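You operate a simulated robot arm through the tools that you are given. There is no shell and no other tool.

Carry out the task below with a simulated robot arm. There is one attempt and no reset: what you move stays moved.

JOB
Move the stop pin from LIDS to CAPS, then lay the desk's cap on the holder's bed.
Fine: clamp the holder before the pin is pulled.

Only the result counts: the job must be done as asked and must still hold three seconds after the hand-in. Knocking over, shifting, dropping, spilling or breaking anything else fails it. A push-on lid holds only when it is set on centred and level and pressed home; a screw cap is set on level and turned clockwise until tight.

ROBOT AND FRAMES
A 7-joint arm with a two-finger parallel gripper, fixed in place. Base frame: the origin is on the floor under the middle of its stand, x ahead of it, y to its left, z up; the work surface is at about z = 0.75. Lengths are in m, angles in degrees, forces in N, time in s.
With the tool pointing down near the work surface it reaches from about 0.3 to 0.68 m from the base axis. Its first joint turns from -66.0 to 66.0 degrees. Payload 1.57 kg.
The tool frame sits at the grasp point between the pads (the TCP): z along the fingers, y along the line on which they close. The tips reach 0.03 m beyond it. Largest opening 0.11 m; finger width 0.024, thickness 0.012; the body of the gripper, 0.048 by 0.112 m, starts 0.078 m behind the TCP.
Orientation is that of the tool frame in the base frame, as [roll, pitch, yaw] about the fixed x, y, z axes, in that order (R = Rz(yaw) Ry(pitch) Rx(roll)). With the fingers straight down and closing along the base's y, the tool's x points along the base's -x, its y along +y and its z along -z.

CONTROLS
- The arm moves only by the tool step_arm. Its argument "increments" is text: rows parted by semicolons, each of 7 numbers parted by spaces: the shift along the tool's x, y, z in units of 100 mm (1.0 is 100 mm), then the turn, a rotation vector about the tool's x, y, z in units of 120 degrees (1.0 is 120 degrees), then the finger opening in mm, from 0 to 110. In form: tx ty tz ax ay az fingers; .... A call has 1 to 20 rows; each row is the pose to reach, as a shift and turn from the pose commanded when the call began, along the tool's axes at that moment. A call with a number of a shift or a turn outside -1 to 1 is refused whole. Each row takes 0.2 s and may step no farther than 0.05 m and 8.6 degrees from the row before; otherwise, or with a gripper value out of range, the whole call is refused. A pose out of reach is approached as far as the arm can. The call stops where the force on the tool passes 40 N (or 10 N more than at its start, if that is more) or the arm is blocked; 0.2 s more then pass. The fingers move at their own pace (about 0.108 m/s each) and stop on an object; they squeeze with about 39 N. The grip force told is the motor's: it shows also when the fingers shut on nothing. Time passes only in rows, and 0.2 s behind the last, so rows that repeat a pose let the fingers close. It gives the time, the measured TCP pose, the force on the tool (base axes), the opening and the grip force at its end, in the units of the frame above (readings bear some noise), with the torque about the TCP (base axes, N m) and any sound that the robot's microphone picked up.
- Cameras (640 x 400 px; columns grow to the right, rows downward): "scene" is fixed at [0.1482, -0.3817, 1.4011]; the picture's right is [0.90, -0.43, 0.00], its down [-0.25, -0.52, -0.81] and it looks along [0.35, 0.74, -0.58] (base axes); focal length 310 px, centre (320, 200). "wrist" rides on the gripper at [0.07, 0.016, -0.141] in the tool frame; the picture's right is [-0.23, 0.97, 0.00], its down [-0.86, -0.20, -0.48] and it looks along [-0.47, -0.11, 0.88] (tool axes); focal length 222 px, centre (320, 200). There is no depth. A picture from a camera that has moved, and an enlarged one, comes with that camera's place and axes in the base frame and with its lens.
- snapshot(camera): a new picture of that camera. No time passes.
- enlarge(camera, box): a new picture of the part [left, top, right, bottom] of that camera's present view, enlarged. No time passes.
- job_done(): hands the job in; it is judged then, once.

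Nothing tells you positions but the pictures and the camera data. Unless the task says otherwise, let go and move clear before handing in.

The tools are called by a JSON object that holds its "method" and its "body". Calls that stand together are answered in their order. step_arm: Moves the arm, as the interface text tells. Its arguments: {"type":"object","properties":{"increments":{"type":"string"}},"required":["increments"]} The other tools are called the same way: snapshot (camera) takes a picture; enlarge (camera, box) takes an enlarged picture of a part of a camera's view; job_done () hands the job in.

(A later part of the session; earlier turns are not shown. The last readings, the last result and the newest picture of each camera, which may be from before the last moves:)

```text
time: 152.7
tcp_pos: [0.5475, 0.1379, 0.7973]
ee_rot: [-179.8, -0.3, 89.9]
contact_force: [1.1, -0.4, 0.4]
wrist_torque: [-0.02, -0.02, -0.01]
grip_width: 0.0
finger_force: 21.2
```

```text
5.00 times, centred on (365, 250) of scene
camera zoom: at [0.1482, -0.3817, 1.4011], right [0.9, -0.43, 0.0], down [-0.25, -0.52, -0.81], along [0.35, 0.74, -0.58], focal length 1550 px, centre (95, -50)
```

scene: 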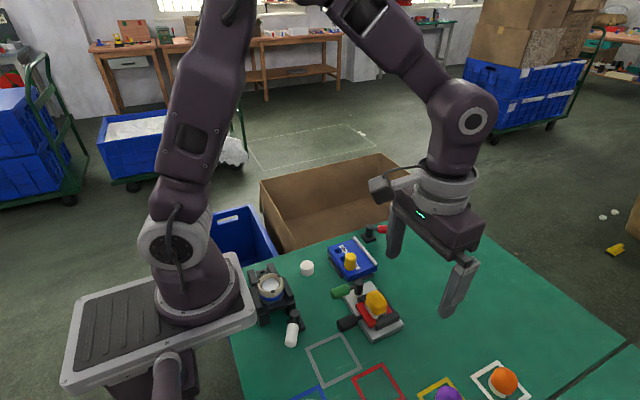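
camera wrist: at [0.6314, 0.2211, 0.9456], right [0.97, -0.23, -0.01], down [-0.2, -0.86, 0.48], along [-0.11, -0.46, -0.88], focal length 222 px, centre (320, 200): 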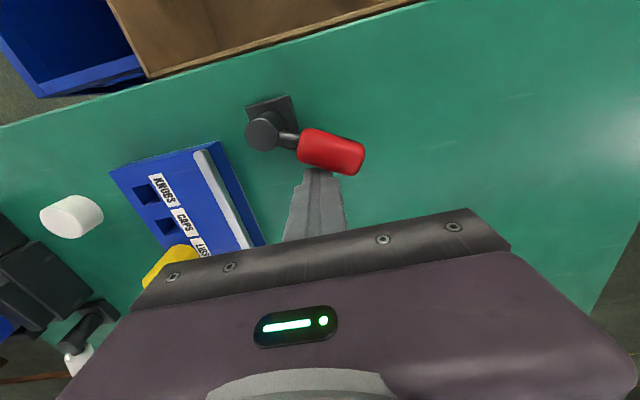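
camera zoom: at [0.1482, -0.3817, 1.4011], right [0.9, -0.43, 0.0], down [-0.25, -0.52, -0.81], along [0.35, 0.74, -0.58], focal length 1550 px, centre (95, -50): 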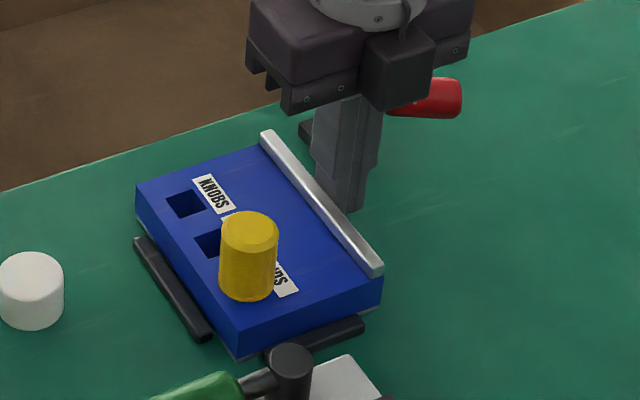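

Block is at its original position. Now to the lever's outer side and close it to -90°.

{"method": "step_arm", "body": {"increments": "0 0.1 0 0 0 0 0; 0 0.15 -0.35 0 0 0 0; 0.1 0.2 -0.68 0 0 0 0; 0.35 0.55 -0.68 0 0 0 0; 0.55 0.85 -0.68 0 0 0 0; 0.66 0.92 -0.68 0 0 0 0; 0.66 0.92 -0.68 0 0 0 0"}}

{"method": "step_arm", "body": {"increments": "0 0 0.3 0 0 0 0; 0 0 0.6 0 0 0 0; -0.06 -0.03 0.6 0 0 0 0; -0.152 -0.039 0.6 0 0 0 0; -0.24 -0.063 0.6 0 0 0 0; -0.322 -0.101 0.6 0 0 0 0; -0.396 -0.153 0.6 0 0 0 0; -0.46 -0.217 0.6 0 0 0 0; -0.49 -0.25 0.6 0 0 0 0; -0.512 -0.291 0.6 0 0 0 0; -0.524 -0.315 0.6 0 0 0 0; -0.524 -0.335 0.6 0 0 0 0; -0.524 -0.345 0.6 0 0 0 0"}}

{"method": "enlarge", "body": {"camera": "scene", "box": [320, 210, 410, 290]}}

```text
time: 154.3
tcp_pos: [0.6406, 0.2029, 0.8651]
ee_rot: [-179.9, -0.3, 89.9]
contact_force: [0.3, 0.3, 0.1]
wrist_torque: [0.01, 0.01, -0.03]
grip_width: 0.0001
finger_force: 22.0
```

```text
time: 157.0
tcp_pos: [0.6093, 0.1514, 0.8067]
ee_rot: [179.3, -0.5, 90.0]
contact_force: [9.1, 1.4, -6.7]
wrist_torque: [0.11, -0.19, 0.07]
grip_width: 0.0
finger_force: 21.0
stopped in row 13: the force on the tool passed its limit at 42 N (the readings are from after the stop); the commanded pose is now the measured one
```

```text
5.00 times, centred on (365, 250) of scene
camera zoom: at [0.1485, -0.3817, 1.4011], right [0.9, -0.43, 0.0], down [-0.25, -0.52, -0.81], along [0.35, 0.74, -0.58], focal length 1550 px, centre (95, -50)
```

zoom: 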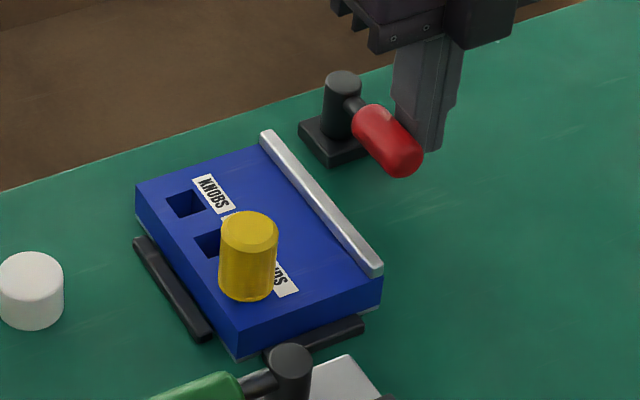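

Lever is closed with the block at its original place. I'll test by gripping the ledge and lifting a millimetre or two.

{"method": "step_arm", "body": {"increments": "0 0.08 0 0.003 0 0 0; 0 0.08 -0.35 0.006 0 0 0; 0 0.05 -0.65 0.006 0 0 20; -0.05 -0.4 -0.65 0.006 0 0 40; -0.125 -0.79 -0.65 0.006 0 0 40; -0.125 -0.79 -0.65 0.006 0 0 40"}}

{"method": "step_arm", "body": {"increments": "0 0.01 0.3 0 0 0 40; 0 0.01 0.5 0 0 0 40; 0 0.01 0.605 0 0 0 40; 0 0.01 0.605 0 0 0 10; 0 0.01 0.605 0 0 0 5; 0 0.01 0.605 0 0 0 5"}}

{"method": "step_arm", "body": {"increments": "0 0 -0.01 0 0 0 5; 0 0 -0.02 0 0 0 5; 0 0 -0.02 0 0 0 5"}}

{"method": "enlarge", "body": {"camera": "scene", "box": [335, 240, 385, 290]}}

```text
time: 158.4
tcp_pos: [0.5278, 0.1399, 0.8692]
ee_rot: [-179.9, -0.5, 89.9]
contact_force: [-0.3, 0.2, 0.7]
wrist_torque: [0.01, -0.01, 0.0]
grip_width: 0.04
finger_force: 0.1
```

```text
time: 159.8
tcp_pos: [0.5285, 0.1403, 0.8098]
ee_rot: [-179.9, -0.5, 90.1]
contact_force: [5.4, 0.3, -1.1]
wrist_torque: [0.06, -0.18, 0.05]
grip_width: 0.0086
finger_force: 27.7
```

```text
time: 160.6
tcp_pos: [0.5297, 0.1402, 0.8116]
ee_rot: [-179.7, -0.5, 89.9]
contact_force: [-0.4, 0.3, -0.7]
wrist_torque: [0.05, -0.09, 0.0]
grip_width: 0.0083
finger_force: 26.9
```

```text
8.00 times, centred on (360, 265) of scene
camera zoom: at [0.1483, -0.3817, 1.4011], right [0.9, -0.43, 0.0], down [-0.25, -0.52, -0.81], along [0.35, 0.74, -0.58], focal length 2480 px, centre (0, -320)
```

zoom: 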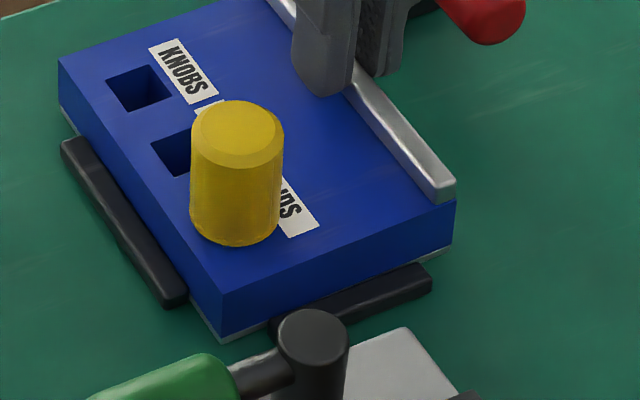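

Not held in this case either, so the red lever is clearly not this block's clamp. I'll set the block down, release, and examine closely the area between the block and the pad unit (the green lever and the two black fences).

{"method": "step_arm", "body": {"increments": "0 0 0.01 0 0 0 5; 0 0 0.021 0 0 0 5; 0 0 0.021 0 0 0 25; 0 0 0.021 0 0 0 40; 0 0 -0.3 0 0 0 40; 0 0 -0.6 0 0 0 40; 0 0 -0.8 0 0 0 40"}}

{"method": "step_arm", "body": {"increments": "-0.2 -0.35 0 0 0 -0.06 40; -0.4 -0.7 0 0 0 -0.12 40; -0.5 -0.9 0 0 0 -0.18 40; -0.5 -1.0 0 0 0 -0.24 40; -0.5 -1.0 0 0 0 -0.3 40; -0.5 -1.0 0 0 0 -0.36 40; -0.5 -1.0 0 0 0 -0.42 40; -0.5 -1.0 0 0 0 -0.48 40; -0.5 -1.0 0 0 0 -0.54 40; -0.5 -1.0 0 0 0 -0.6 40; -0.5 -1.0 0 0 0 -0.66 40; -0.5 -1.0 0 0 0 -0.72 40; -0.5 -1.0 0 0 0 -0.75 40; -0.5 -1.0 0 0 0 -0.75 40"}}

{"method": "snapshot", "body": {"camera": "wrist"}}

{"method": "enlarge", "body": {"camera": "wrist", "box": [200, 60, 440, 220]}}

```text
time: 162.2
tcp_pos: [0.5273, 0.1388, 0.8936]
ee_rot: [-179.7, -0.2, 89.9]
contact_force: [0.2, 0.0, 0.4]
wrist_torque: [0.03, 0.0, 0.04]
grip_width: 0.0402
finger_force: 0.1
```

```text
time: 165.2
tcp_pos: [0.4296, 0.0879, 0.8927]
ee_rot: [179.5, -0.1, 179.9]
contact_force: [0.7, -0.6, -0.3]
wrist_torque: [0.0, 0.06, -0.05]
grip_width: 0.0402
finger_force: 0.1
```

```text
taken
camera wrist: at [0.3601, 0.1042, 1.033], right [0.23, 0.97, 0.01], down [0.86, -0.2, 0.47], along [0.46, -0.1, -0.88], focal length 222 px, centre (320, 200)
```

wrist: 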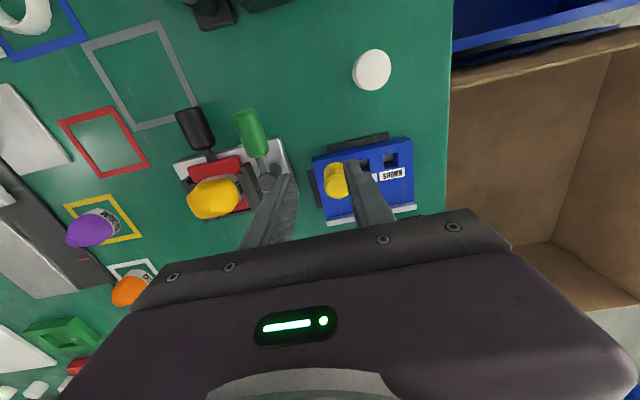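

```text
2.50 times, centred on (320, 140) of wrist
camera zoom: at [0.3601, 0.1042, 1.033], right [0.23, 0.97, 0.01], down [0.86, -0.2, 0.47], along [0.46, -0.1, -0.88], focal length 555 px, centre (320, 350)
```

zoom: 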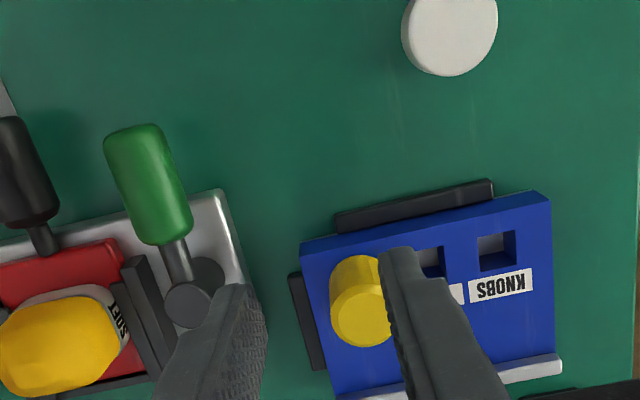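

{"method": "enlarge", "body": {"camera": "wrist", "box": [290, 125, 350, 215]}}

{"method": "enlarge", "body": {"camera": "wrist", "box": [220, 100, 310, 200]}}

{"method": "enlarge", "body": {"camera": "scene", "box": [340, 262, 400, 302]}}

{"method": "enlarge", "body": {"camera": "scene", "box": [330, 255, 370, 285]}}

```text
4.44 times, centred on (320, 170) of wrist
camera zoom: at [0.3601, 0.1042, 1.033], right [0.23, 0.97, 0.01], down [0.86, -0.2, 0.47], along [0.46, -0.1, -0.88], focal length 987 px, centre (320, 333)
```

zoom: 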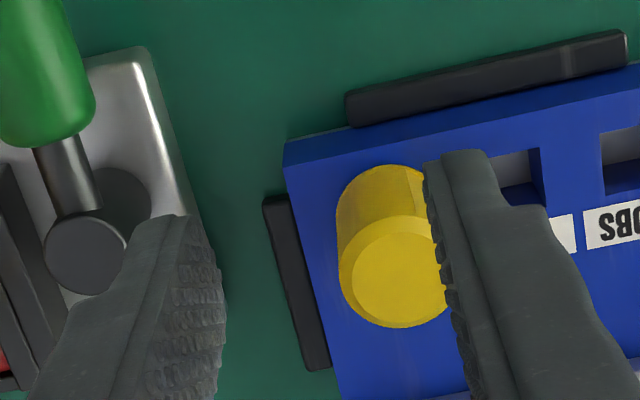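

```text
4.00 times, centred on (265, 150) of wrist
camera zoom: at [0.3601, 0.1042, 1.033], right [0.23, 0.97, 0.01], down [0.86, -0.2, 0.47], along [0.46, -0.1, -0.88], focal length 888 px, centre (540, 400)
```

zoom: 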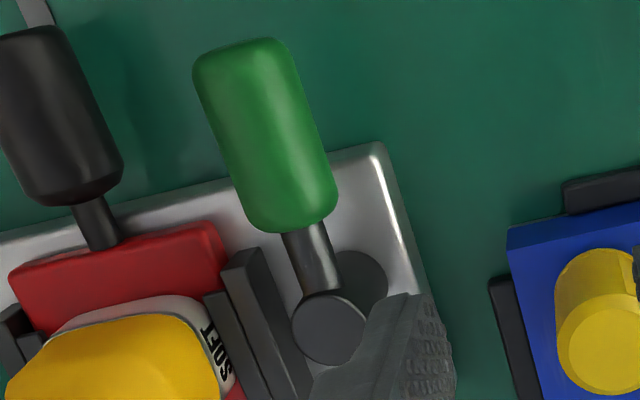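

```text
10.00 times, centred on (370, 282) of scene
camera zoom: at [0.1482, -0.3817, 1.4011], right [0.9, -0.43, 0.0], down [-0.25, -0.52, -0.81], along [0.35, 0.74, -0.58], focal length 3101 px, centre (-180, -620)
```

zoom: 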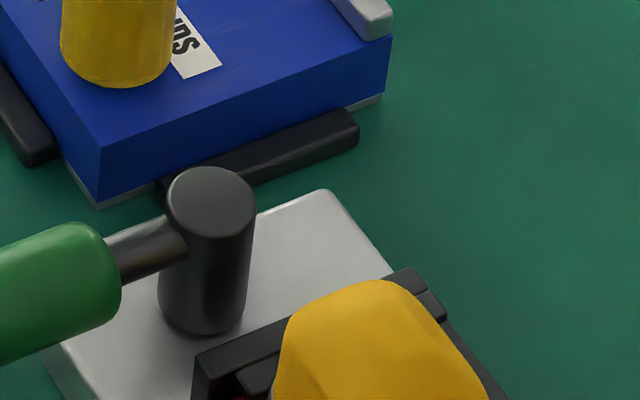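

```text
13.33 times, centred on (350, 270) of scene
camera zoom: at [0.1482, -0.3817, 1.4011], right [0.9, -0.43, 0.0], down [-0.25, -0.52, -0.81], along [0.35, 0.74, -0.58], focal length 4134 px, centre (-80, -733)
```

zoom: 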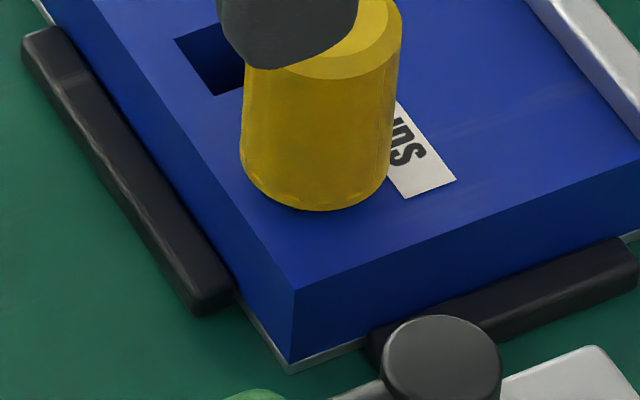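

The fences are plain bars and the green lever stands on the pad unit's plate, but it is the only other reachable lever and equally close to the block, so I should test whether it is the one that clamps it. I'll position the open fingers above the green handle first and look.

{"method": "step_arm", "body": {"increments": "0.2 -0.3 0 0.004 0 0 45; 0.446 -0.619 0 0.004 0 0 45; 0.446 -0.619 0.15 0.004 0 0 45; 0.446 -0.619 0.15 0.004 0 0 45"}}

{"method": "snapshot", "body": {"camera": "wrist"}}

{"method": "enlarge", "body": {"camera": "scene", "box": [320, 250, 420, 340]}}

```text
time: 166.2
tcp_pos: [0.385, 0.0265, 0.8777]
ee_rot: [179.9, -0.2, 179.9]
contact_force: [0.4, -0.6, 0.4]
wrist_torque: [-0.01, 0.04, 0.01]
grip_width: 0.045
finger_force: 0.1
```

```text
taken
camera wrist: at [0.3158, 0.0432, 1.0178], right [0.23, 0.97, 0.0], down [0.86, -0.2, 0.48], along [0.46, -0.11, -0.88], focal length 222 px, centre (320, 200)
```

wrist: 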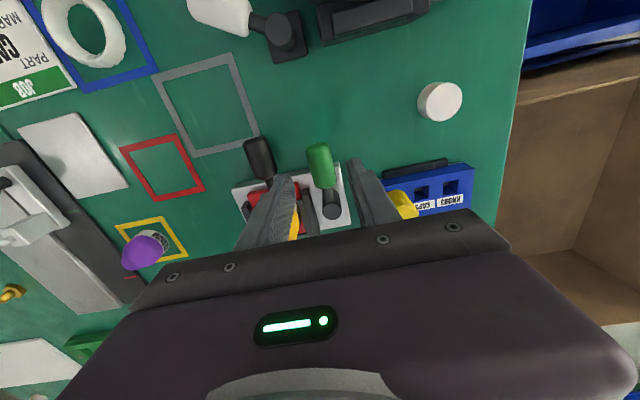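

```text
4.44 times, centred on (370, 295) of scene
camera zoom: at [0.1482, -0.3817, 1.4011], right [0.9, -0.43, 0.0], down [-0.25, -0.52, -0.81], along [0.35, 0.74, -0.58], focal length 1378 px, centre (98, -222)
```

zoom: 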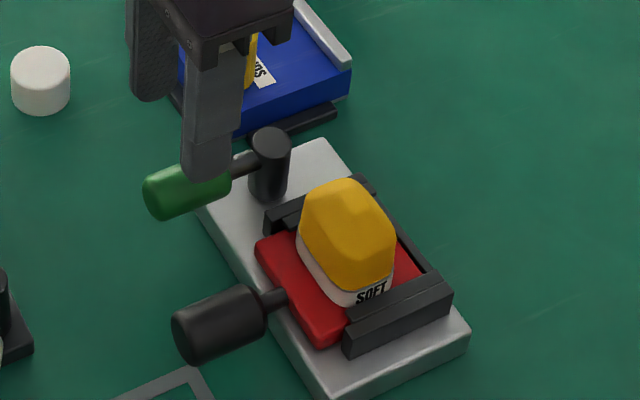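

{"method": "enlarge", "body": {"camera": "wrist", "box": [230, 110, 410, 240]}}

```text
3.08 times, centred on (320, 175) of wrist
camera zoom: at [0.3158, 0.0432, 1.0178], right [0.23, 0.97, 0.0], down [0.86, -0.2, 0.48], along [0.46, -0.11, -0.88], focal length 684 px, centre (320, 277)
```

zoom: 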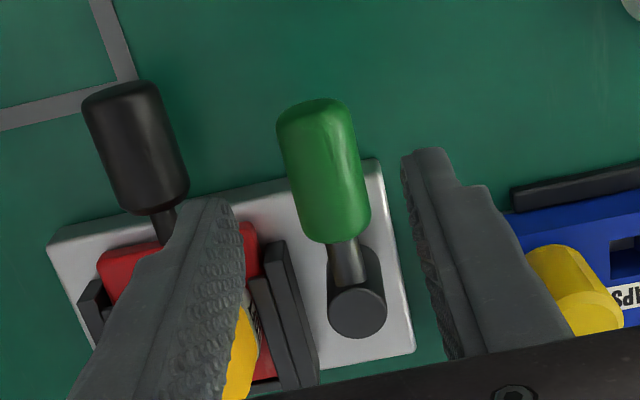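

Clearances to both handles look sufficient. I'll lower to straddle the green handle.

{"method": "step_arm", "body": {"increments": "0 0 0.3 0 0 0 45; 0 0 0.5 0 0 0 45; 0 0 0.62 0 0 0 45; 0 0 0.62 0 0 0 45"}}

{"method": "enlarge", "body": {"camera": "wrist", "box": [230, 110, 410, 240]}}

{"method": "enlarge", "body": {"camera": "scene", "box": [320, 250, 420, 340]}}

```text
time: 167.2
tcp_pos: [0.3867, 0.0276, 0.8149]
ee_rot: [180.0, -0.1, 180.0]
contact_force: [-0.2, 0.1, -0.3]
wrist_torque: [0.0, -0.02, 0.02]
grip_width: 0.0449
finger_force: 0.1
```

```text
3.08 times, centred on (320, 175) of wrist
camera zoom: at [0.3163, 0.0455, 0.9553], right [0.23, 0.97, 0.0], down [0.86, -0.2, 0.48], along [0.46, -0.11, -0.88], focal length 684 px, centre (320, 277)
```

zoom: 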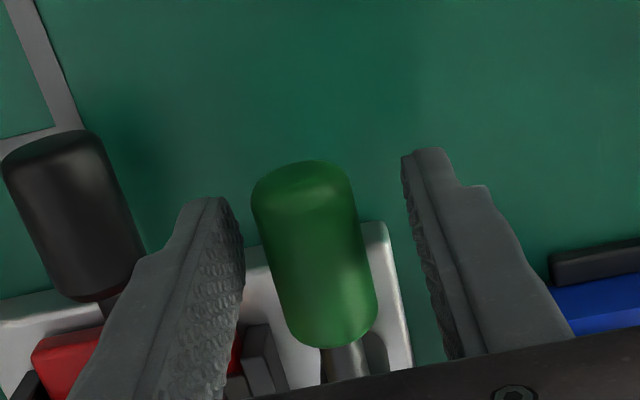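

```text
4.44 times, centred on (370, 295) of scene
camera zoom: at [0.1482, -0.3817, 1.4011], right [0.9, -0.43, 0.0], down [-0.25, -0.52, -0.81], along [0.35, 0.74, -0.58], focal length 1378 px, centre (98, -222)
```

zoom: 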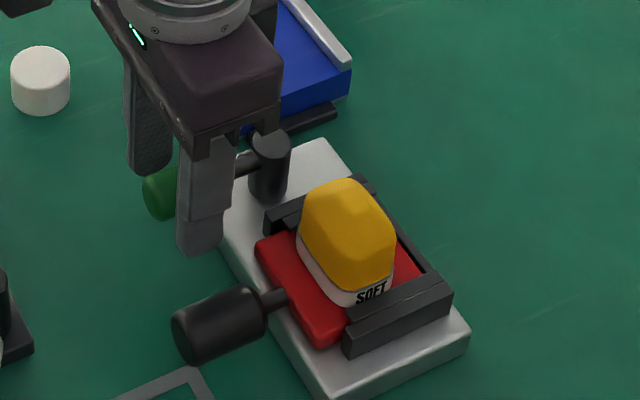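

The green handle is between the fingers. I'll push it gently toward +y (clockwise) a few millimetres to see whether it moves.

{"method": "step_arm", "body": {"increments": "0 0.04 0 0 0 0 45; 0 0.08 0 0 0 0 45; 0 0.12 0 0 0 0 45; 0 0.16 0 0 0 0 45"}}

{"method": "enlarge", "body": {"camera": "wrist", "box": [230, 110, 410, 240]}}

{"method": "enlarge", "body": {"camera": "scene", "box": [320, 250, 420, 340]}}

```text
time: 168.2
tcp_pos: [0.3855, 0.043, 0.8145]
ee_rot: [-179.9, -0.3, 179.9]
contact_force: [-1.7, -4.5, 0.1]
wrist_torque: [-0.07, 0.07, -0.11]
grip_width: 0.0489
finger_force: 2.2
```

```text
3.08 times, centred on (320, 175) of wrist
camera zoom: at [0.315, 0.0608, 0.9556], right [0.23, 0.97, 0.0], down [0.86, -0.2, 0.47], along [0.46, -0.11, -0.88], focal length 684 px, centre (320, 277)
```

zoom: 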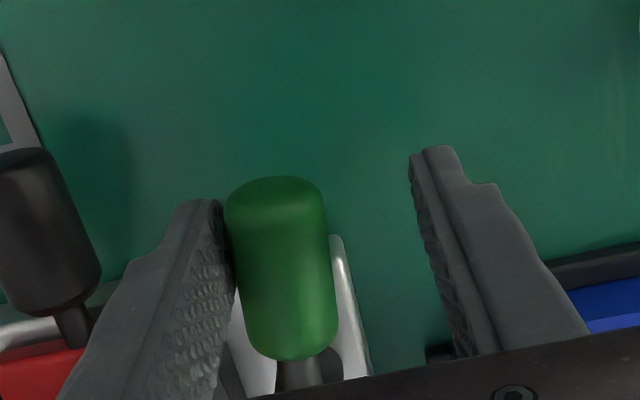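

```text
4.44 times, centred on (370, 295) of scene
camera zoom: at [0.1482, -0.3818, 1.4011], right [0.9, -0.43, 0.0], down [-0.25, -0.52, -0.81], along [0.35, 0.74, -0.58], focal length 1378 px, centre (98, -222)
```

zoom: 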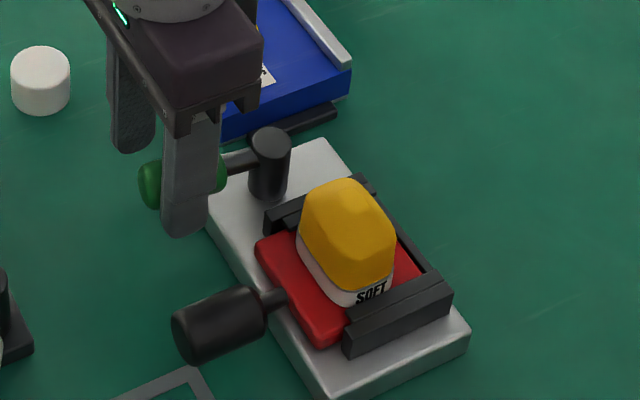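

The green lever turns clockwise with ~4.5 N. I'll follow it a bit further along its arc, watching for a stop or sound.

{"method": "step_arm", "body": {"increments": "-0.02 0.045 0 0 0 0.0667 45; -0.045 0.088 0 0 0 0.125 45; -0.086 0.155 0 0 0 0.1917 45; -0.129 0.209 0 0 0 0.25 45"}}

{"method": "snapshot", "body": {"camera": "wrist"}}

{"method": "enlarge", "body": {"camera": "scene", "box": [320, 250, 420, 340]}}

```text
time: 169.2
tcp_pos: [0.3969, 0.0647, 0.8141]
ee_rot: [-179.9, -0.2, 149.9]
contact_force: [-1.5, -2.6, -0.9]
wrist_torque: [-0.05, -0.01, 0.02]
grip_width: 0.0474
finger_force: 1.6
```

```text
taken
camera wrist: at [0.3458, 0.1136, 0.9554], right [0.69, 0.73, 0.0], down [0.64, -0.6, 0.48], along [0.35, -0.33, -0.88], focal length 222 px, centre (320, 200)
```

wrist: 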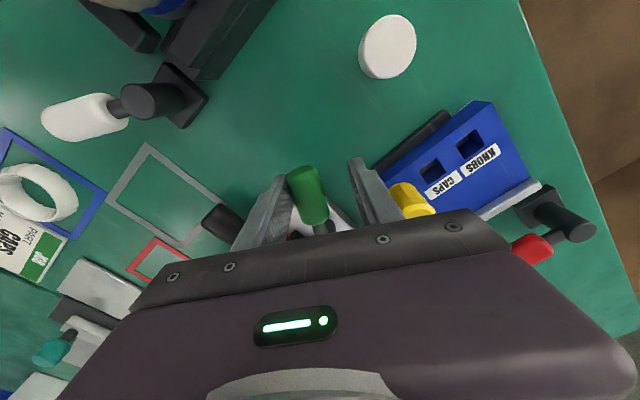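

```text
4.44 times, centred on (370, 295) of scene
camera zoom: at [0.1482, -0.3818, 1.4011], right [0.9, -0.43, 0.0], down [-0.25, -0.52, -0.81], along [0.35, 0.74, -0.58], focal length 1378 px, centre (98, -222)
```

zoom: 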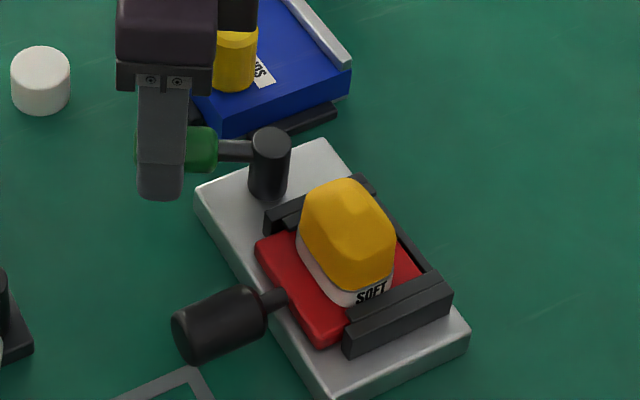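

It has turned to ~150° without stop. I'll lift, close the fingers, and continue pushing from the trailing side only, to stay clear of the block and pin.

{"method": "step_arm", "body": {"increments": "0 0 -0.35 0 0 0 45; 0 0 -0.65 0 0 0 45; -0.03 -0.22 -0.65 0 0 0 20; -0.067 -0.44 -0.65 0 0 0 0; -0.067 -0.44 -0.65 0 0 0 0; -0.067 -0.44 -0.3 0 0 0 0; -0.067 -0.44 0 0 0 0 0; -0.067 -0.44 0 0 0 0 0"}}

{"method": "enlarge", "body": {"camera": "wrist", "box": [230, 110, 410, 240]}}

{"method": "enlarge", "body": {"camera": "scene", "box": [320, 250, 420, 340]}}

```text
time: 171.0
tcp_pos: [0.3833, 0.0211, 0.8126]
ee_rot: [-179.9, 0.0, 149.9]
contact_force: [-0.1, 0.6, -0.6]
wrist_torque: [0.0, 0.0, 0.04]
grip_width: 0.0001
finger_force: 21.2
```

```text
3.08 times, centred on (320, 175) of wrist
camera zoom: at [0.3303, 0.0716, 0.9534], right [0.68, 0.73, 0.0], down [0.64, -0.6, 0.48], along [0.35, -0.33, -0.88], focal length 684 px, centre (320, 277)
```

zoom: 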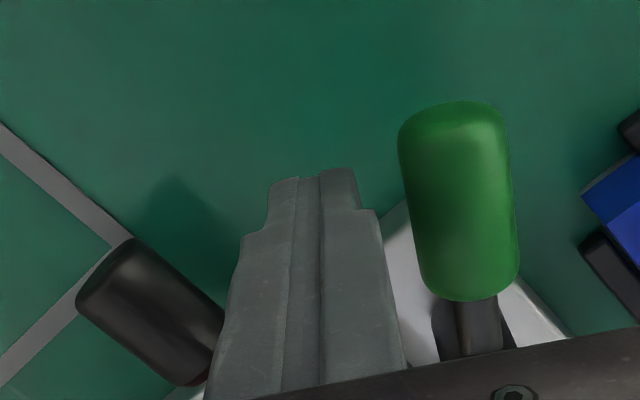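

```text
4.44 times, centred on (370, 295) of scene
camera zoom: at [0.1482, -0.3817, 1.4011], right [0.9, -0.43, 0.0], down [-0.25, -0.52, -0.81], along [0.35, 0.74, -0.58], focal length 1378 px, centre (98, -222)
```

zoom: 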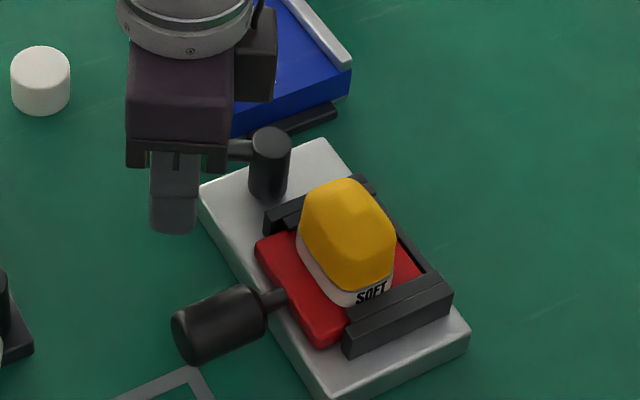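

{"method": "step_arm", "body": {"increments": "0.034 0.066 0 0 0 0 0; 0.071 0.158 0 0 0 0 0; 0.093 0.252 0 0 0 0 0; 0.096 0.351 0 0 0 0 0; 0.09 0.4 0 0 0 0 0; 0.083 0.448 0 0 0 0 0"}}

{"method": "snapshot", "body": {"camera": "wrist"}}

{"method": "enlarge", "body": {"camera": "scene", "box": [320, 250, 420, 340]}}

```text
time: 172.4
tcp_pos: [0.3931, 0.0629, 0.8138]
ee_rot: [-179.5, -0.4, 149.7]
contact_force: [-22.5, -31.5, 14.3]
wrist_torque: [-0.38, 0.09, -0.37]
grip_width: 0.0001
finger_force: 21.6
```

```text
taken
camera wrist: at [0.3429, 0.1124, 0.9551], right [0.69, 0.73, -0.01], down [0.64, -0.6, 0.47], along [0.34, -0.33, -0.88], focal length 222 px, centre (320, 200)
```

wrist: 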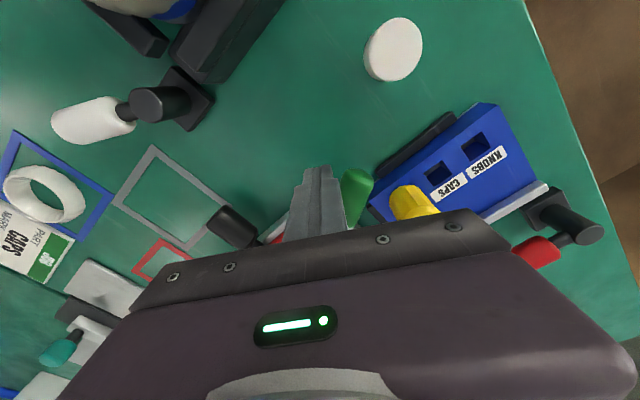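

```text
4.44 times, centred on (370, 295) of scene
camera zoom: at [0.1475, -0.3825, 1.401], right [0.9, -0.43, 0.0], down [-0.25, -0.52, -0.82], along [0.35, 0.74, -0.58], focal length 1378 px, centre (98, -222)
```

zoom: 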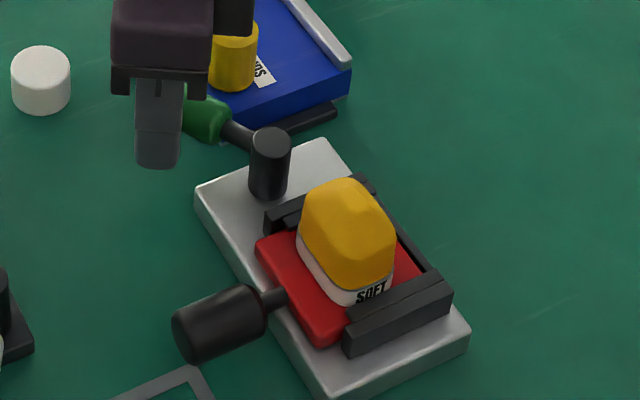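

The green lever reached a hard stop at ~120° (a 60° travel like the red one). I'll back away and test whether the block is held now.

{"method": "step_arm", "body": {"increments": "0.05 -0.1 0 0 0 0 0; 0.05 -0.1 -0.35 0 0 0 0; 0.05 -0.1 -0.6 0 0 -0.06 0; 0.05 -0.1 -0.6 0 0 -0.12 0; 0.05 -0.1 -0.6 0 0 -0.18 0; 0.05 -0.1 -0.6 0 0 -0.25 0; 0.05 -0.1 -0.6 0 0 -0.25 0"}}

{"method": "snapshot", "body": {"camera": "wrist"}}

```text
time: 174.0
tcp_pos: [0.3876, 0.0583, 0.8743]
ee_rot: [180.0, -0.2, -179.9]
contact_force: [0.6, -0.2, -0.4]
wrist_torque: [0.01, 0.0, -0.03]
grip_width: 0.0001
finger_force: 21.7
```

```text
taken
camera wrist: at [0.3173, 0.076, 1.0151], right [0.23, 0.97, 0.0], down [0.86, -0.2, 0.48], along [0.46, -0.11, -0.88], focal length 222 px, centre (320, 200)
```

wrist: 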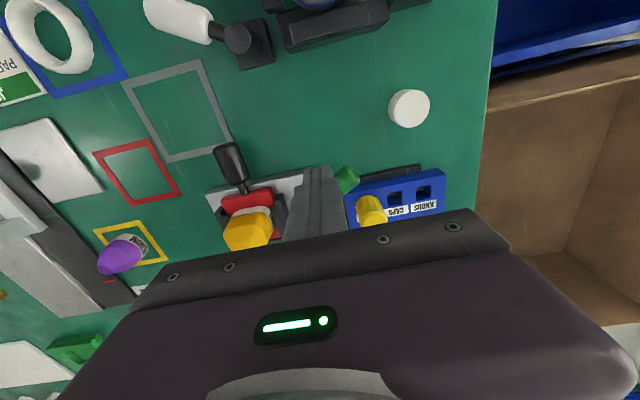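

{"method": "step_arm", "body": {"increments": "-0.2 0.3 0 0 0 0 0; -0.5 0.6 0 0 0 0 0; -0.8 0.8 0 0 0 0 0; -1.0 0.87 0 0 0 0 0; -1.0 0.87 0 0 0 0 0"}}

{"method": "step_arm", "body": {"increments": "-0.18 0 0 0 0 0 0; -0.18 0 0.3 0 0 0 0; -0.18 0 0.55 0 0 0 0; -0.18 0 0.645 0 0 0 0; -0.18 0 0.645 0 0 0 0"}}

{"method": "enlarge", "body": {"camera": "scene", "box": [320, 210, 410, 290]}}

```text
time: 175.2
tcp_pos: [0.4886, 0.144, 0.8739]
ee_rot: [-180.0, -0.2, 180.0]
contact_force: [0.3, -0.2, -0.7]
wrist_torque: [0.01, -0.02, -0.04]
grip_width: 0.0
finger_force: 21.1
```

```text
time: 176.4
tcp_pos: [0.5046, 0.147, 0.8099]
ee_rot: [-180.0, -0.2, 179.9]
contact_force: [0.5, 0.5, 0.6]
wrist_torque: [0.03, -0.01, -0.04]
grip_width: 0.0
finger_force: 21.5
```

```text
5.00 times, centred on (365, 250) of scene
camera zoom: at [0.1482, -0.3817, 1.4011], right [0.9, -0.43, 0.0], down [-0.25, -0.52, -0.81], along [0.35, 0.74, -0.58], focal length 1550 px, centre (95, -50)
```

zoom: 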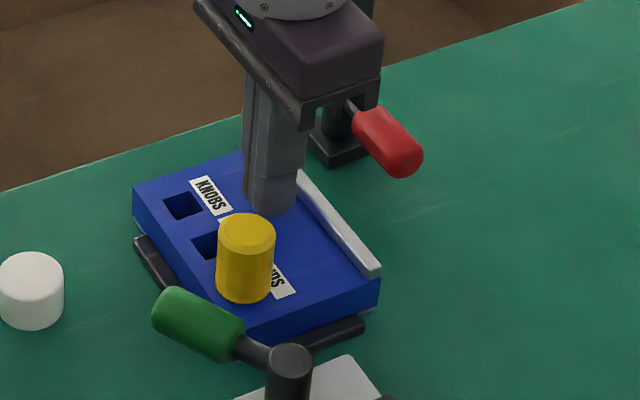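

{"method": "step_arm", "body": {"increments": "-0.04 0 0.005 0 0 0 0; -0.06 0 0.005 0 0 0 0; -0.07 0 0.005 0 0 0 0"}}

{"method": "step_arm", "body": {"increments": "-0.01 0 0 0 0 0 0; -0.01 0 0 0 0 0 0"}}

{"method": "step_arm", "body": {"increments": "-0.01 0 0 0 0 0 0; -0.01 0 0 0 0 0 0"}}

{"method": "step_arm", "body": {"increments": "-0.01 0 0 0 0 0 0; -0.01 0 0 0 0 0 0"}}

{"method": "enlarge", "body": {"camera": "scene", "box": [320, 210, 410, 290]}}

```text
time: 177.2
tcp_pos: [0.5124, 0.1469, 0.8087]
ee_rot: [-180.0, -0.2, 179.9]
contact_force: [-0.3, -0.3, 0.3]
wrist_torque: [-0.02, 0.0, 0.0]
grip_width: 0.0
finger_force: 21.4
```

```text
time: 177.8
tcp_pos: [0.5139, 0.146, 0.8095]
ee_rot: [180.0, -0.2, 179.9]
contact_force: [-0.3, 0.2, 0.1]
wrist_torque: [0.01, 0.0, 0.0]
grip_width: 0.0
finger_force: 21.5
```

```text
time: 178.4
tcp_pos: [0.5143, 0.1462, 0.809]
ee_rot: [180.0, -0.1, 179.8]
contact_force: [-0.4, -0.4, -0.1]
wrist_torque: [-0.03, 0.01, -0.02]
grip_width: 0.0
finger_force: 21.1
```

```text
time: 179.0
tcp_pos: [0.5146, 0.1465, 0.8089]
ee_rot: [-180.0, -0.3, 179.9]
contact_force: [-0.6, -0.9, 0.1]
wrist_torque: [-0.04, 0.04, -0.01]
grip_width: 0.0001
finger_force: 20.9
```

```text
5.00 times, centred on (365, 250) of scene
camera zoom: at [0.1482, -0.3817, 1.4011], right [0.9, -0.43, 0.0], down [-0.25, -0.52, -0.81], along [0.35, 0.74, -0.58], focal length 1550 px, centre (95, -50)
```

zoom: 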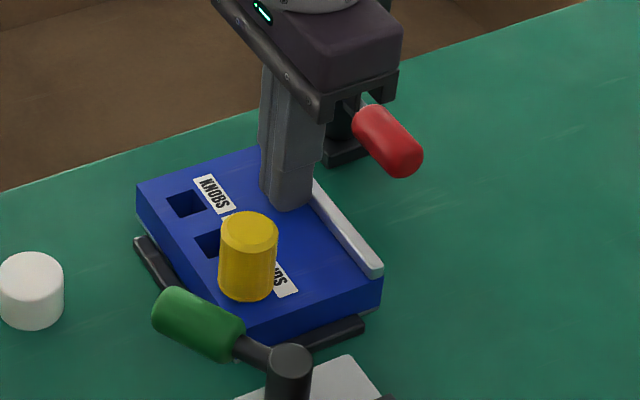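

The green lever doesn't hold the block either, so I will put it back at 180° as it was. On the way I'll check whether the red lever has a second motion, by pressing down lightly on its closed handle.

{"method": "step_arm", "body": {"increments": "0.03 0 0 0 0 0 0; 0.03 0 -0.4 0 0 0 0; -0.3 0 -0.6 0 0 0 0; -0.71 0 -0.6 0 0 0 0; -0.71 0 -0.6 0 0 0 0"}}

{"method": "step_arm", "body": {"increments": "0 0 0.15 0 0 0 0; 0 0 0.25 0 0 0 0; 0 0 0.3 0 0 0 0; 0 0 0.33 0 0 0 0; 0 0 0.36 0 0 0 0; 0 0 0.38 0 0 0 0; 0 0 0.40 0 0 0 0"}}

{"method": "enlarge", "body": {"camera": "scene", "box": [340, 205, 410, 255]}}

```text
time: 180.2
tcp_pos: [0.5883, 0.1465, 0.8692]
ee_rot: [-179.9, -0.3, 179.9]
contact_force: [-0.1, -0.2, -0.5]
wrist_torque: [0.01, -0.02, 0.0]
grip_width: 0.0
finger_force: 21.2
```

```text
time: 181.6
tcp_pos: [0.5872, 0.1458, 0.834]
ee_rot: [-180.0, -0.1, -179.9]
contact_force: [-6.1, -0.6, 9.6]
wrist_torque: [0.03, 0.15, 0.09]
grip_width: 0.0003
finger_force: 21.6
stopped in row 7: the force on the tool passed its limit at 46 N (the readings are from after the stop); the commanded pose is now the measured one
```

```text
8.00 times, centred on (375, 230) of scene
camera zoom: at [0.1479, -0.3818, 1.4011], right [0.9, -0.43, 0.0], down [-0.25, -0.52, -0.81], along [0.35, 0.74, -0.58], focal length 2480 px, centre (-120, -40)
```

zoom: 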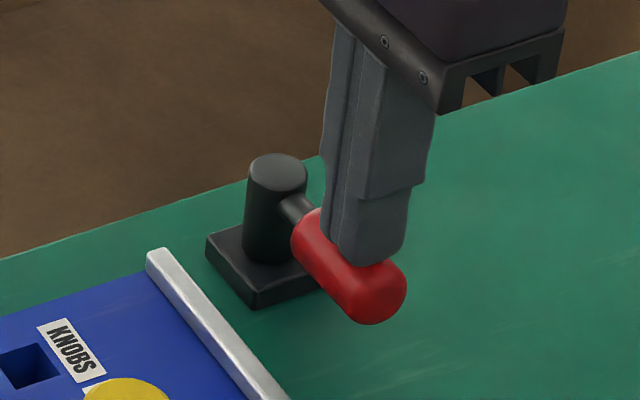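

No second motion on the red lever. I'll now restore the green lever to its original 180°, straddling the handle with the tool turned so as to stay clear of the pin.

{"method": "step_arm", "body": {"increments": "0 0 -0.3 0 0 0 0; 0.3 -0.1 -0.5 0 0 0.06 20; 0.6 -0.25 -0.5 0 0 0.12 33; 0.9 -0.4 -0.5 0 0 0.18 33; 1.0 -0.5 -0.5 0 0 0.24 33; 1.0 -0.6 -0.5 0 0 0.3 33; 1.0 -0.68 -0.5 0 0 0.36 33; 1.0 -0.68 -0.5 0 0 0.42 33; 1.0 -0.68 -0.5 0 0 0.48 33; 1.0 -0.68 -0.5 0 0 0.5 33; 1.0 -0.68 -0.5 0 0 0.5 33"}}

{"method": "snapshot", "body": {"camera": "wrist"}}

```text
time: 184.0
tcp_pos: [0.4885, 0.0782, 0.8842]
ee_rot: [-179.9, 0.0, 120.0]
contact_force: [1.0, 0.0, 0.0]
wrist_torque: [0.0, -0.02, 0.0]
grip_width: 0.0333
finger_force: 0.0
```

```text
taken
camera wrist: at [0.4665, 0.1476, 1.0246], right [0.96, 0.29, 0.0], down [0.26, -0.84, 0.48], along [0.14, -0.46, -0.88], focal length 222 px, centre (320, 200)
```

wrist: 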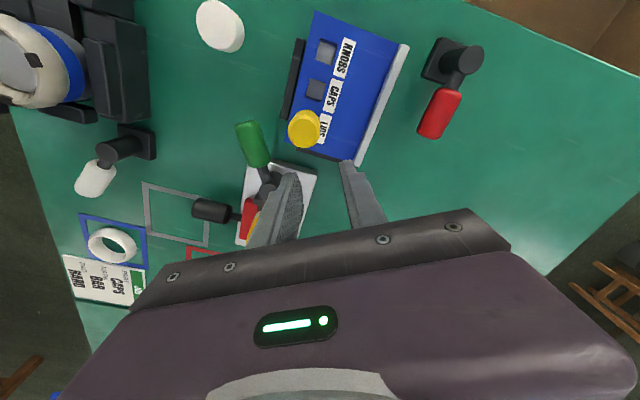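

{"method": "step_arm", "body": {"increments": "0.15 -0.25 0 0 0 0 33; 0.3 -0.5 0 0 0 0 33; 0.39 -0.68 0 0 0 0 33; 0.39 -0.68 0 0 0 0 33"}}

{"method": "enlarge", "body": {"camera": "wrist", "box": [230, 90, 430, 230]}}

{"method": "enlarge", "body": {"camera": "scene", "box": [310, 230, 410, 320]}}

```text
time: 185.0
tcp_pos: [0.4092, 0.0774, 0.8842]
ee_rot: [-179.9, 0.0, 120.1]
contact_force: [0.6, 0.3, 0.5]
wrist_torque: [-0.01, 0.0, 0.01]
grip_width: 0.0329
finger_force: 0.0
```

```text
2.86 times, centred on (330, 160) of wrist
camera zoom: at [0.3882, 0.1463, 1.0243], right [0.96, 0.29, 0.0], down [0.26, -0.84, 0.48], along [0.14, -0.46, -0.88], focal length 635 px, centre (291, 314)
```

zoom: 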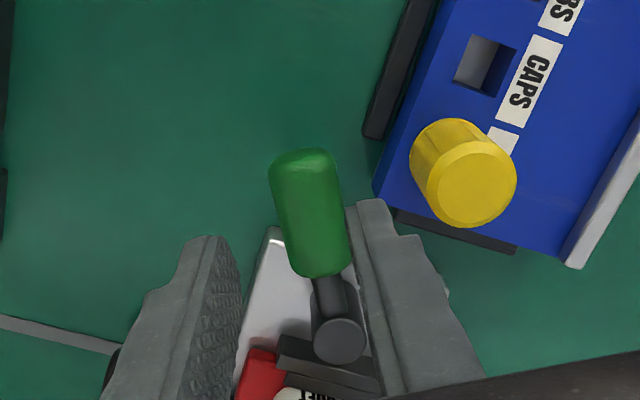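

```text
4.44 times, centred on (360, 275) of scene
camera zoom: at [0.1482, -0.3817, 1.4011], right [0.9, -0.43, 0.0], down [-0.25, -0.52, -0.81], along [0.35, 0.74, -0.58], focal length 1378 px, centre (142, -133)
```

zoom: 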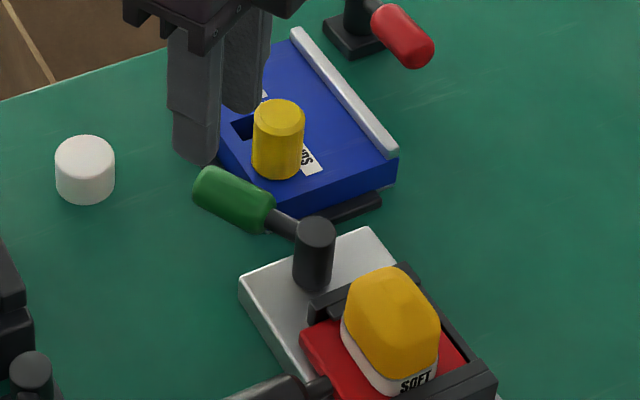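

{"method": "step_arm", "body": {"increments": "0 0.028 0 0 0 0 40; 0 0.028 0.3 0 0 0 40; 0 0.028 0.55 0 0 0 40; 0 0.028 0.685 0 0 0 40; 0 0.028 0.685 0 0 0 40"}}

{"method": "enlarge", "body": {"camera": "wrist", "box": [230, 90, 430, 230]}}

{"method": "enlarge", "body": {"camera": "scene", "box": [310, 230, 410, 320]}}

```text
time: 186.2
tcp_pos: [0.4109, 0.079, 0.8155]
ee_rot: [-179.9, 0.0, 120.1]
contact_force: [0.2, -0.3, 0.6]
wrist_torque: [-0.04, -0.01, -0.02]
grip_width: 0.04
finger_force: 0.1
```

```text
2.86 times, centred on (330, 160) of wrist
camera zoom: at [0.3905, 0.1475, 0.9565], right [0.96, 0.29, 0.0], down [0.26, -0.84, 0.48], along [0.14, -0.46, -0.88], focal length 635 px, centre (291, 314)
```

zoom: 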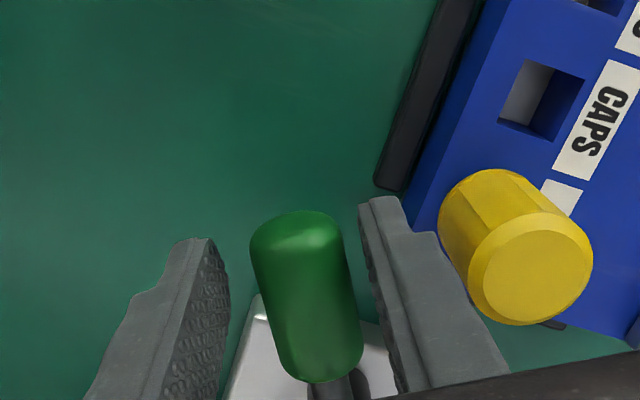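

```text
4.44 times, centred on (360, 275) of scene
camera zoom: at [0.1482, -0.3817, 1.4011], right [0.9, -0.43, 0.0], down [-0.25, -0.52, -0.81], along [0.35, 0.74, -0.58], focal length 1378 px, centre (142, -133)
```

zoom: 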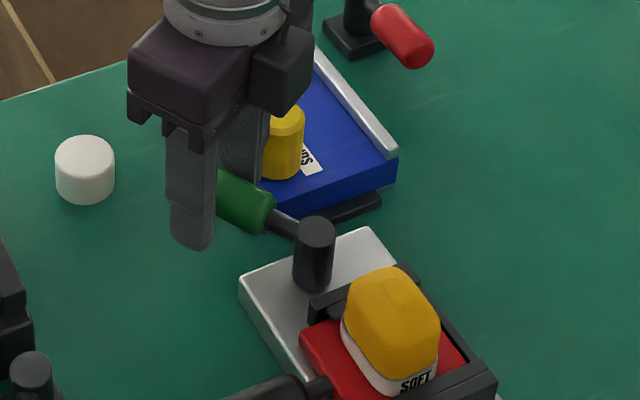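

{"method": "step_arm", "body": {"increments": "-0.004 -0.0845 0 0 0 -0.0667 40; -0.02 -0.168 0 0 0 -0.133 40; -0.047 -0.2465 0 0 0 -0.2 40; -0.085 -0.3225 0 0 0 -0.267 40; -0.1325 -0.392 0 0 0 -0.333 40; -0.1905 -0.454 0 0 0 -0.4 40; -0.2555 -0.5065 0 0 0 -0.467 40; -0.3105 -0.5405 0 0 0 -0.517 40"}}

{"method": "snapshot", "body": {"camera": "wrist"}}

{"method": "enlarge", "body": {"camera": "scene", "box": [320, 250, 420, 340]}}

```text
time: 188.0
tcp_pos: [0.3807, 0.0255, 0.8145]
ee_rot: [180.0, -0.1, -177.6]
contact_force: [-0.7, 3.5, -0.6]
wrist_torque: [0.03, 0.02, 0.02]
grip_width: 0.0429
finger_force: 1.4
```

```text
taken
camera wrist: at [0.3095, 0.0392, 0.9564], right [0.19, 0.98, 0.0], down [0.86, -0.17, 0.48], along [0.47, -0.09, -0.88], focal length 222 px, centre (320, 200)
```

wrist: 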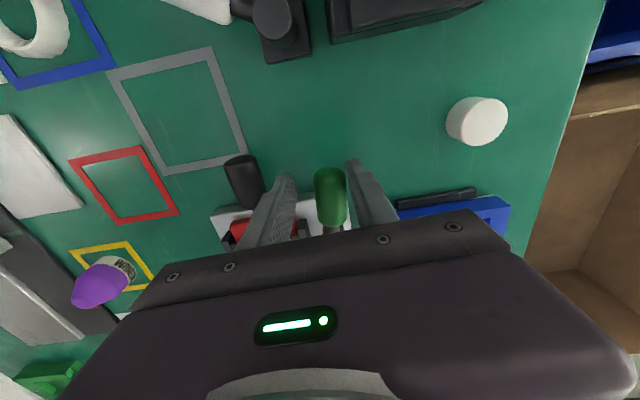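

```text
4.44 times, centred on (370, 295) of scene
camera zoom: at [0.1482, -0.3817, 1.4011], right [0.9, -0.43, 0.0], down [-0.25, -0.52, -0.81], along [0.35, 0.74, -0.58], focal length 1378 px, centre (98, -222)
```

zoom: 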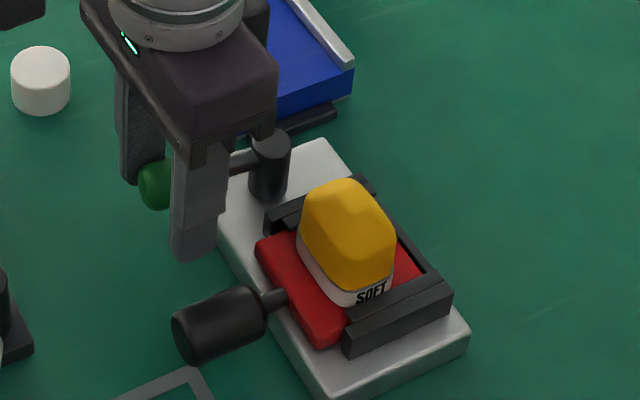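

{"method": "step_arm", "body": {"increments": "0 0 0 0 0 0 32; 0 0 0 0 0 0 27; 0 -0.01 0 0 0 0 24; 0 -0.015 0 0 0 0 24; 0 -0.015 0 0 0 0 24"}}

{"method": "enlarge", "body": {"camera": "wrist", "box": [230, 110, 410, 240]}}

```text
time: 189.2
tcp_pos: [0.381, 0.0242, 0.816]
ee_rot: [-180.0, -0.1, -178.0]
contact_force: [-3.4, 6.0, -0.3]
wrist_torque: [0.13, 0.07, -0.02]
grip_width: 0.0307
finger_force: 3.4
```

```text
3.08 times, centred on (320, 175) of wrist
camera zoom: at [0.3103, 0.0381, 0.9566], right [0.19, 0.98, 0.0], down [0.86, -0.17, 0.48], along [0.47, -0.09, -0.88], focal length 684 px, centre (320, 277)
```

zoom: 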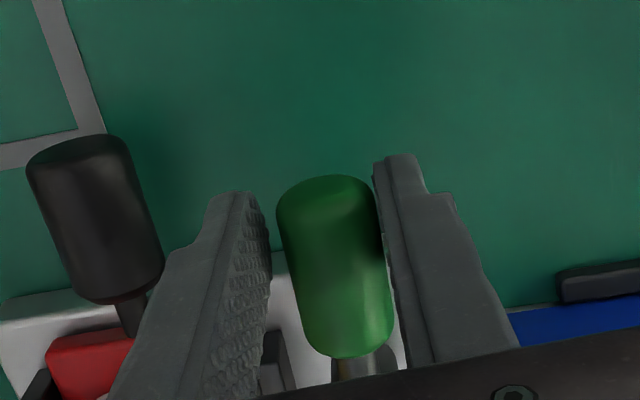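

{"method": "step_arm", "body": {"increments": "0 0 0 0 0 0 22; 0 0 0 0 0 0 20; 0 0 0 0 0 0 20; 0 0 0 0 0 0 20"}}

{"method": "enlarge", "body": {"camera": "wrist", "box": [230, 110, 410, 240]}}

{"method": "enlarge", "body": {"camera": "scene", "box": [320, 250, 420, 340]}}

```text
time: 190.2
tcp_pos: [0.3806, 0.0241, 0.8163]
ee_rot: [180.0, 0.0, -177.8]
contact_force: [-2.6, 11.4, 1.2]
wrist_torque: [0.23, 0.05, -0.13]
grip_width: 0.0299
finger_force: 5.5
```

```text
3.08 times, centred on (320, 175) of wrist
camera zoom: at [0.3104, 0.0382, 0.9566], right [0.19, 0.98, 0.0], down [0.86, -0.17, 0.48], along [0.47, -0.09, -0.88], focal length 684 px, centre (320, 277)
```

zoom: 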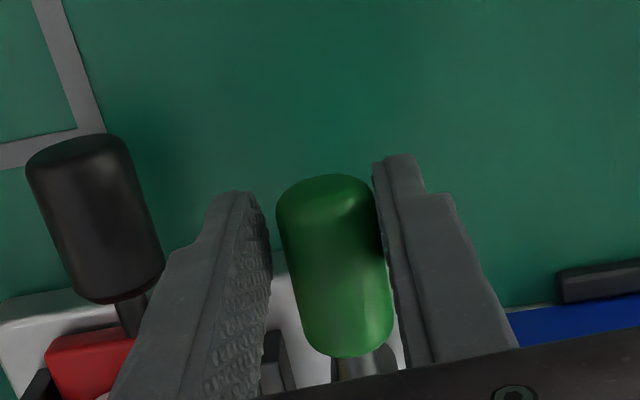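

```text
4.44 times, centred on (370, 295) of scene
camera zoom: at [0.1482, -0.3815, 1.4012], right [0.9, -0.43, 0.0], down [-0.25, -0.52, -0.81], along [0.35, 0.74, -0.58], focal length 1378 px, centre (98, -222)
```

zoom: 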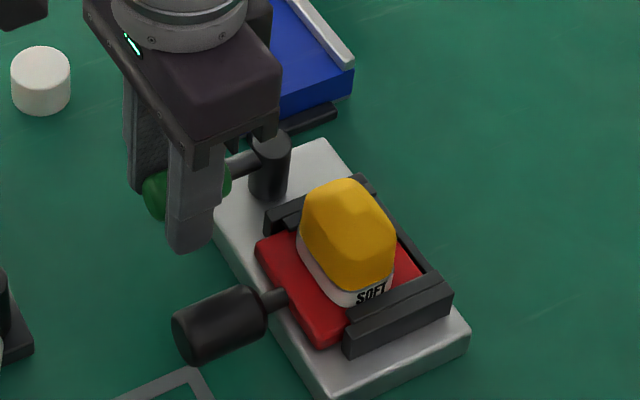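

The green lever is pressed back on its original stop. I'll release it, rise, and take a close look at the black rail fixture with the cup and the white lever, since I must find what really clamps the holder.

{"method": "step_arm", "body": {"increments": "0 0.01 0 0 0 0 30; 0 0.015 0 0 0 0 45; 0 0.015 -0.35 0 0 0 45; 0 0.015 -0.7 0 0 0 45; 0 0.015 -1.0 0 0 0 20; 0 0.015 -1.0 0 0 0 0"}}

{"method": "step_arm", "body": {"increments": "0.1 0.2 -0.1 0 0 0.06 0; 0.2 0.4 -0.2 0 0 0.12 0; 0.3 0.6 -0.3 0 0 0.18 0; 0.4 0.75 -0.3 0 0 0.24 0; 0.5 0.75 -0.3 0 0 0.3 0; 0.5 0.75 -0.3 0 0 0.36 0; 0.5 0.75 -0.3 0 0 0.42 0; 0.5 0.75 -0.3 0 0 0.48 0; 0.5 0.75 -0.3 0 0 0.54 0; 0.5 0.75 -0.3 0 0 0.6 0; 0.5 0.75 -0.3 0 0 0.66 0; 0.5 0.75 -0.3 0 0 0.72 0; 0.5 0.75 -0.3 0 0 0.73 0; 0.5 0.75 -0.3 0 0 0.73 0"}}

{"method": "snapshot", "body": {"camera": "wrist"}}

{"method": "enlarge", "body": {"camera": "wrist", "box": [140, 80, 360, 240]}}

```text
time: 191.6
tcp_pos: [0.3821, 0.0255, 0.9143]
ee_rot: [180.0, -0.1, -177.9]
contact_force: [-0.3, -1.2, -0.3]
wrist_torque: [-0.05, 0.02, -0.01]
grip_width: 0.0
finger_force: 21.3
```

```text
time: 194.6
tcp_pos: [0.3285, 0.099, 0.947]
ee_rot: [-180.0, 0.0, 94.4]
contact_force: [0.2, 0.1, 0.1]
wrist_torque: [-0.02, -0.06, 0.02]
grip_width: 0.0
finger_force: 21.4
```

```text
taken
camera wrist: at [0.3382, 0.1702, 1.0867], right [0.99, -0.15, 0.0], down [-0.13, -0.87, 0.48], along [-0.07, -0.47, -0.88], focal length 222 px, centre (320, 200)
```

wrist: 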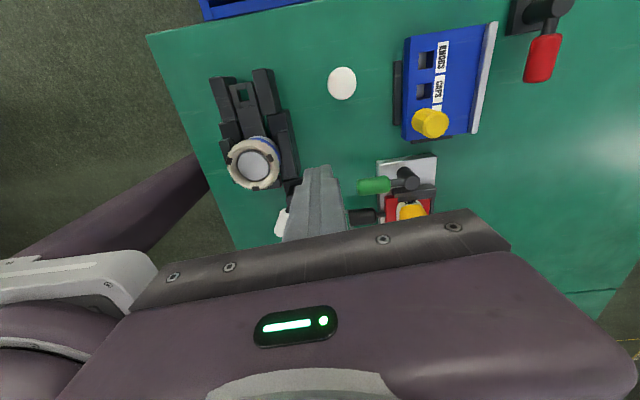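

```text
2.50 times, centred on (250, 160) of wrist
camera zoom: at [0.3382, 0.1702, 1.0867], right [0.99, -0.15, 0.0], down [-0.13, -0.87, 0.48], along [-0.07, -0.47, -0.88], focal length 555 px, centre (495, 300)
```

zoom: 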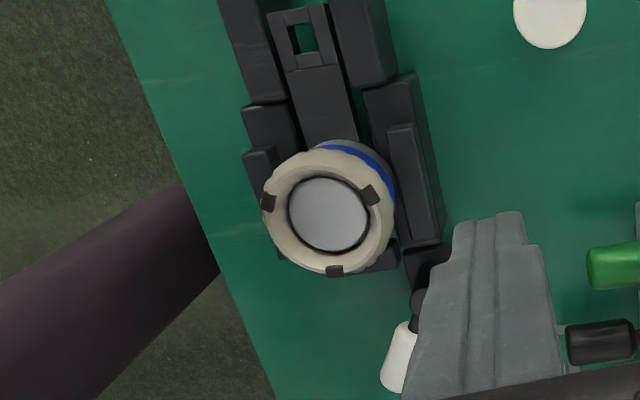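

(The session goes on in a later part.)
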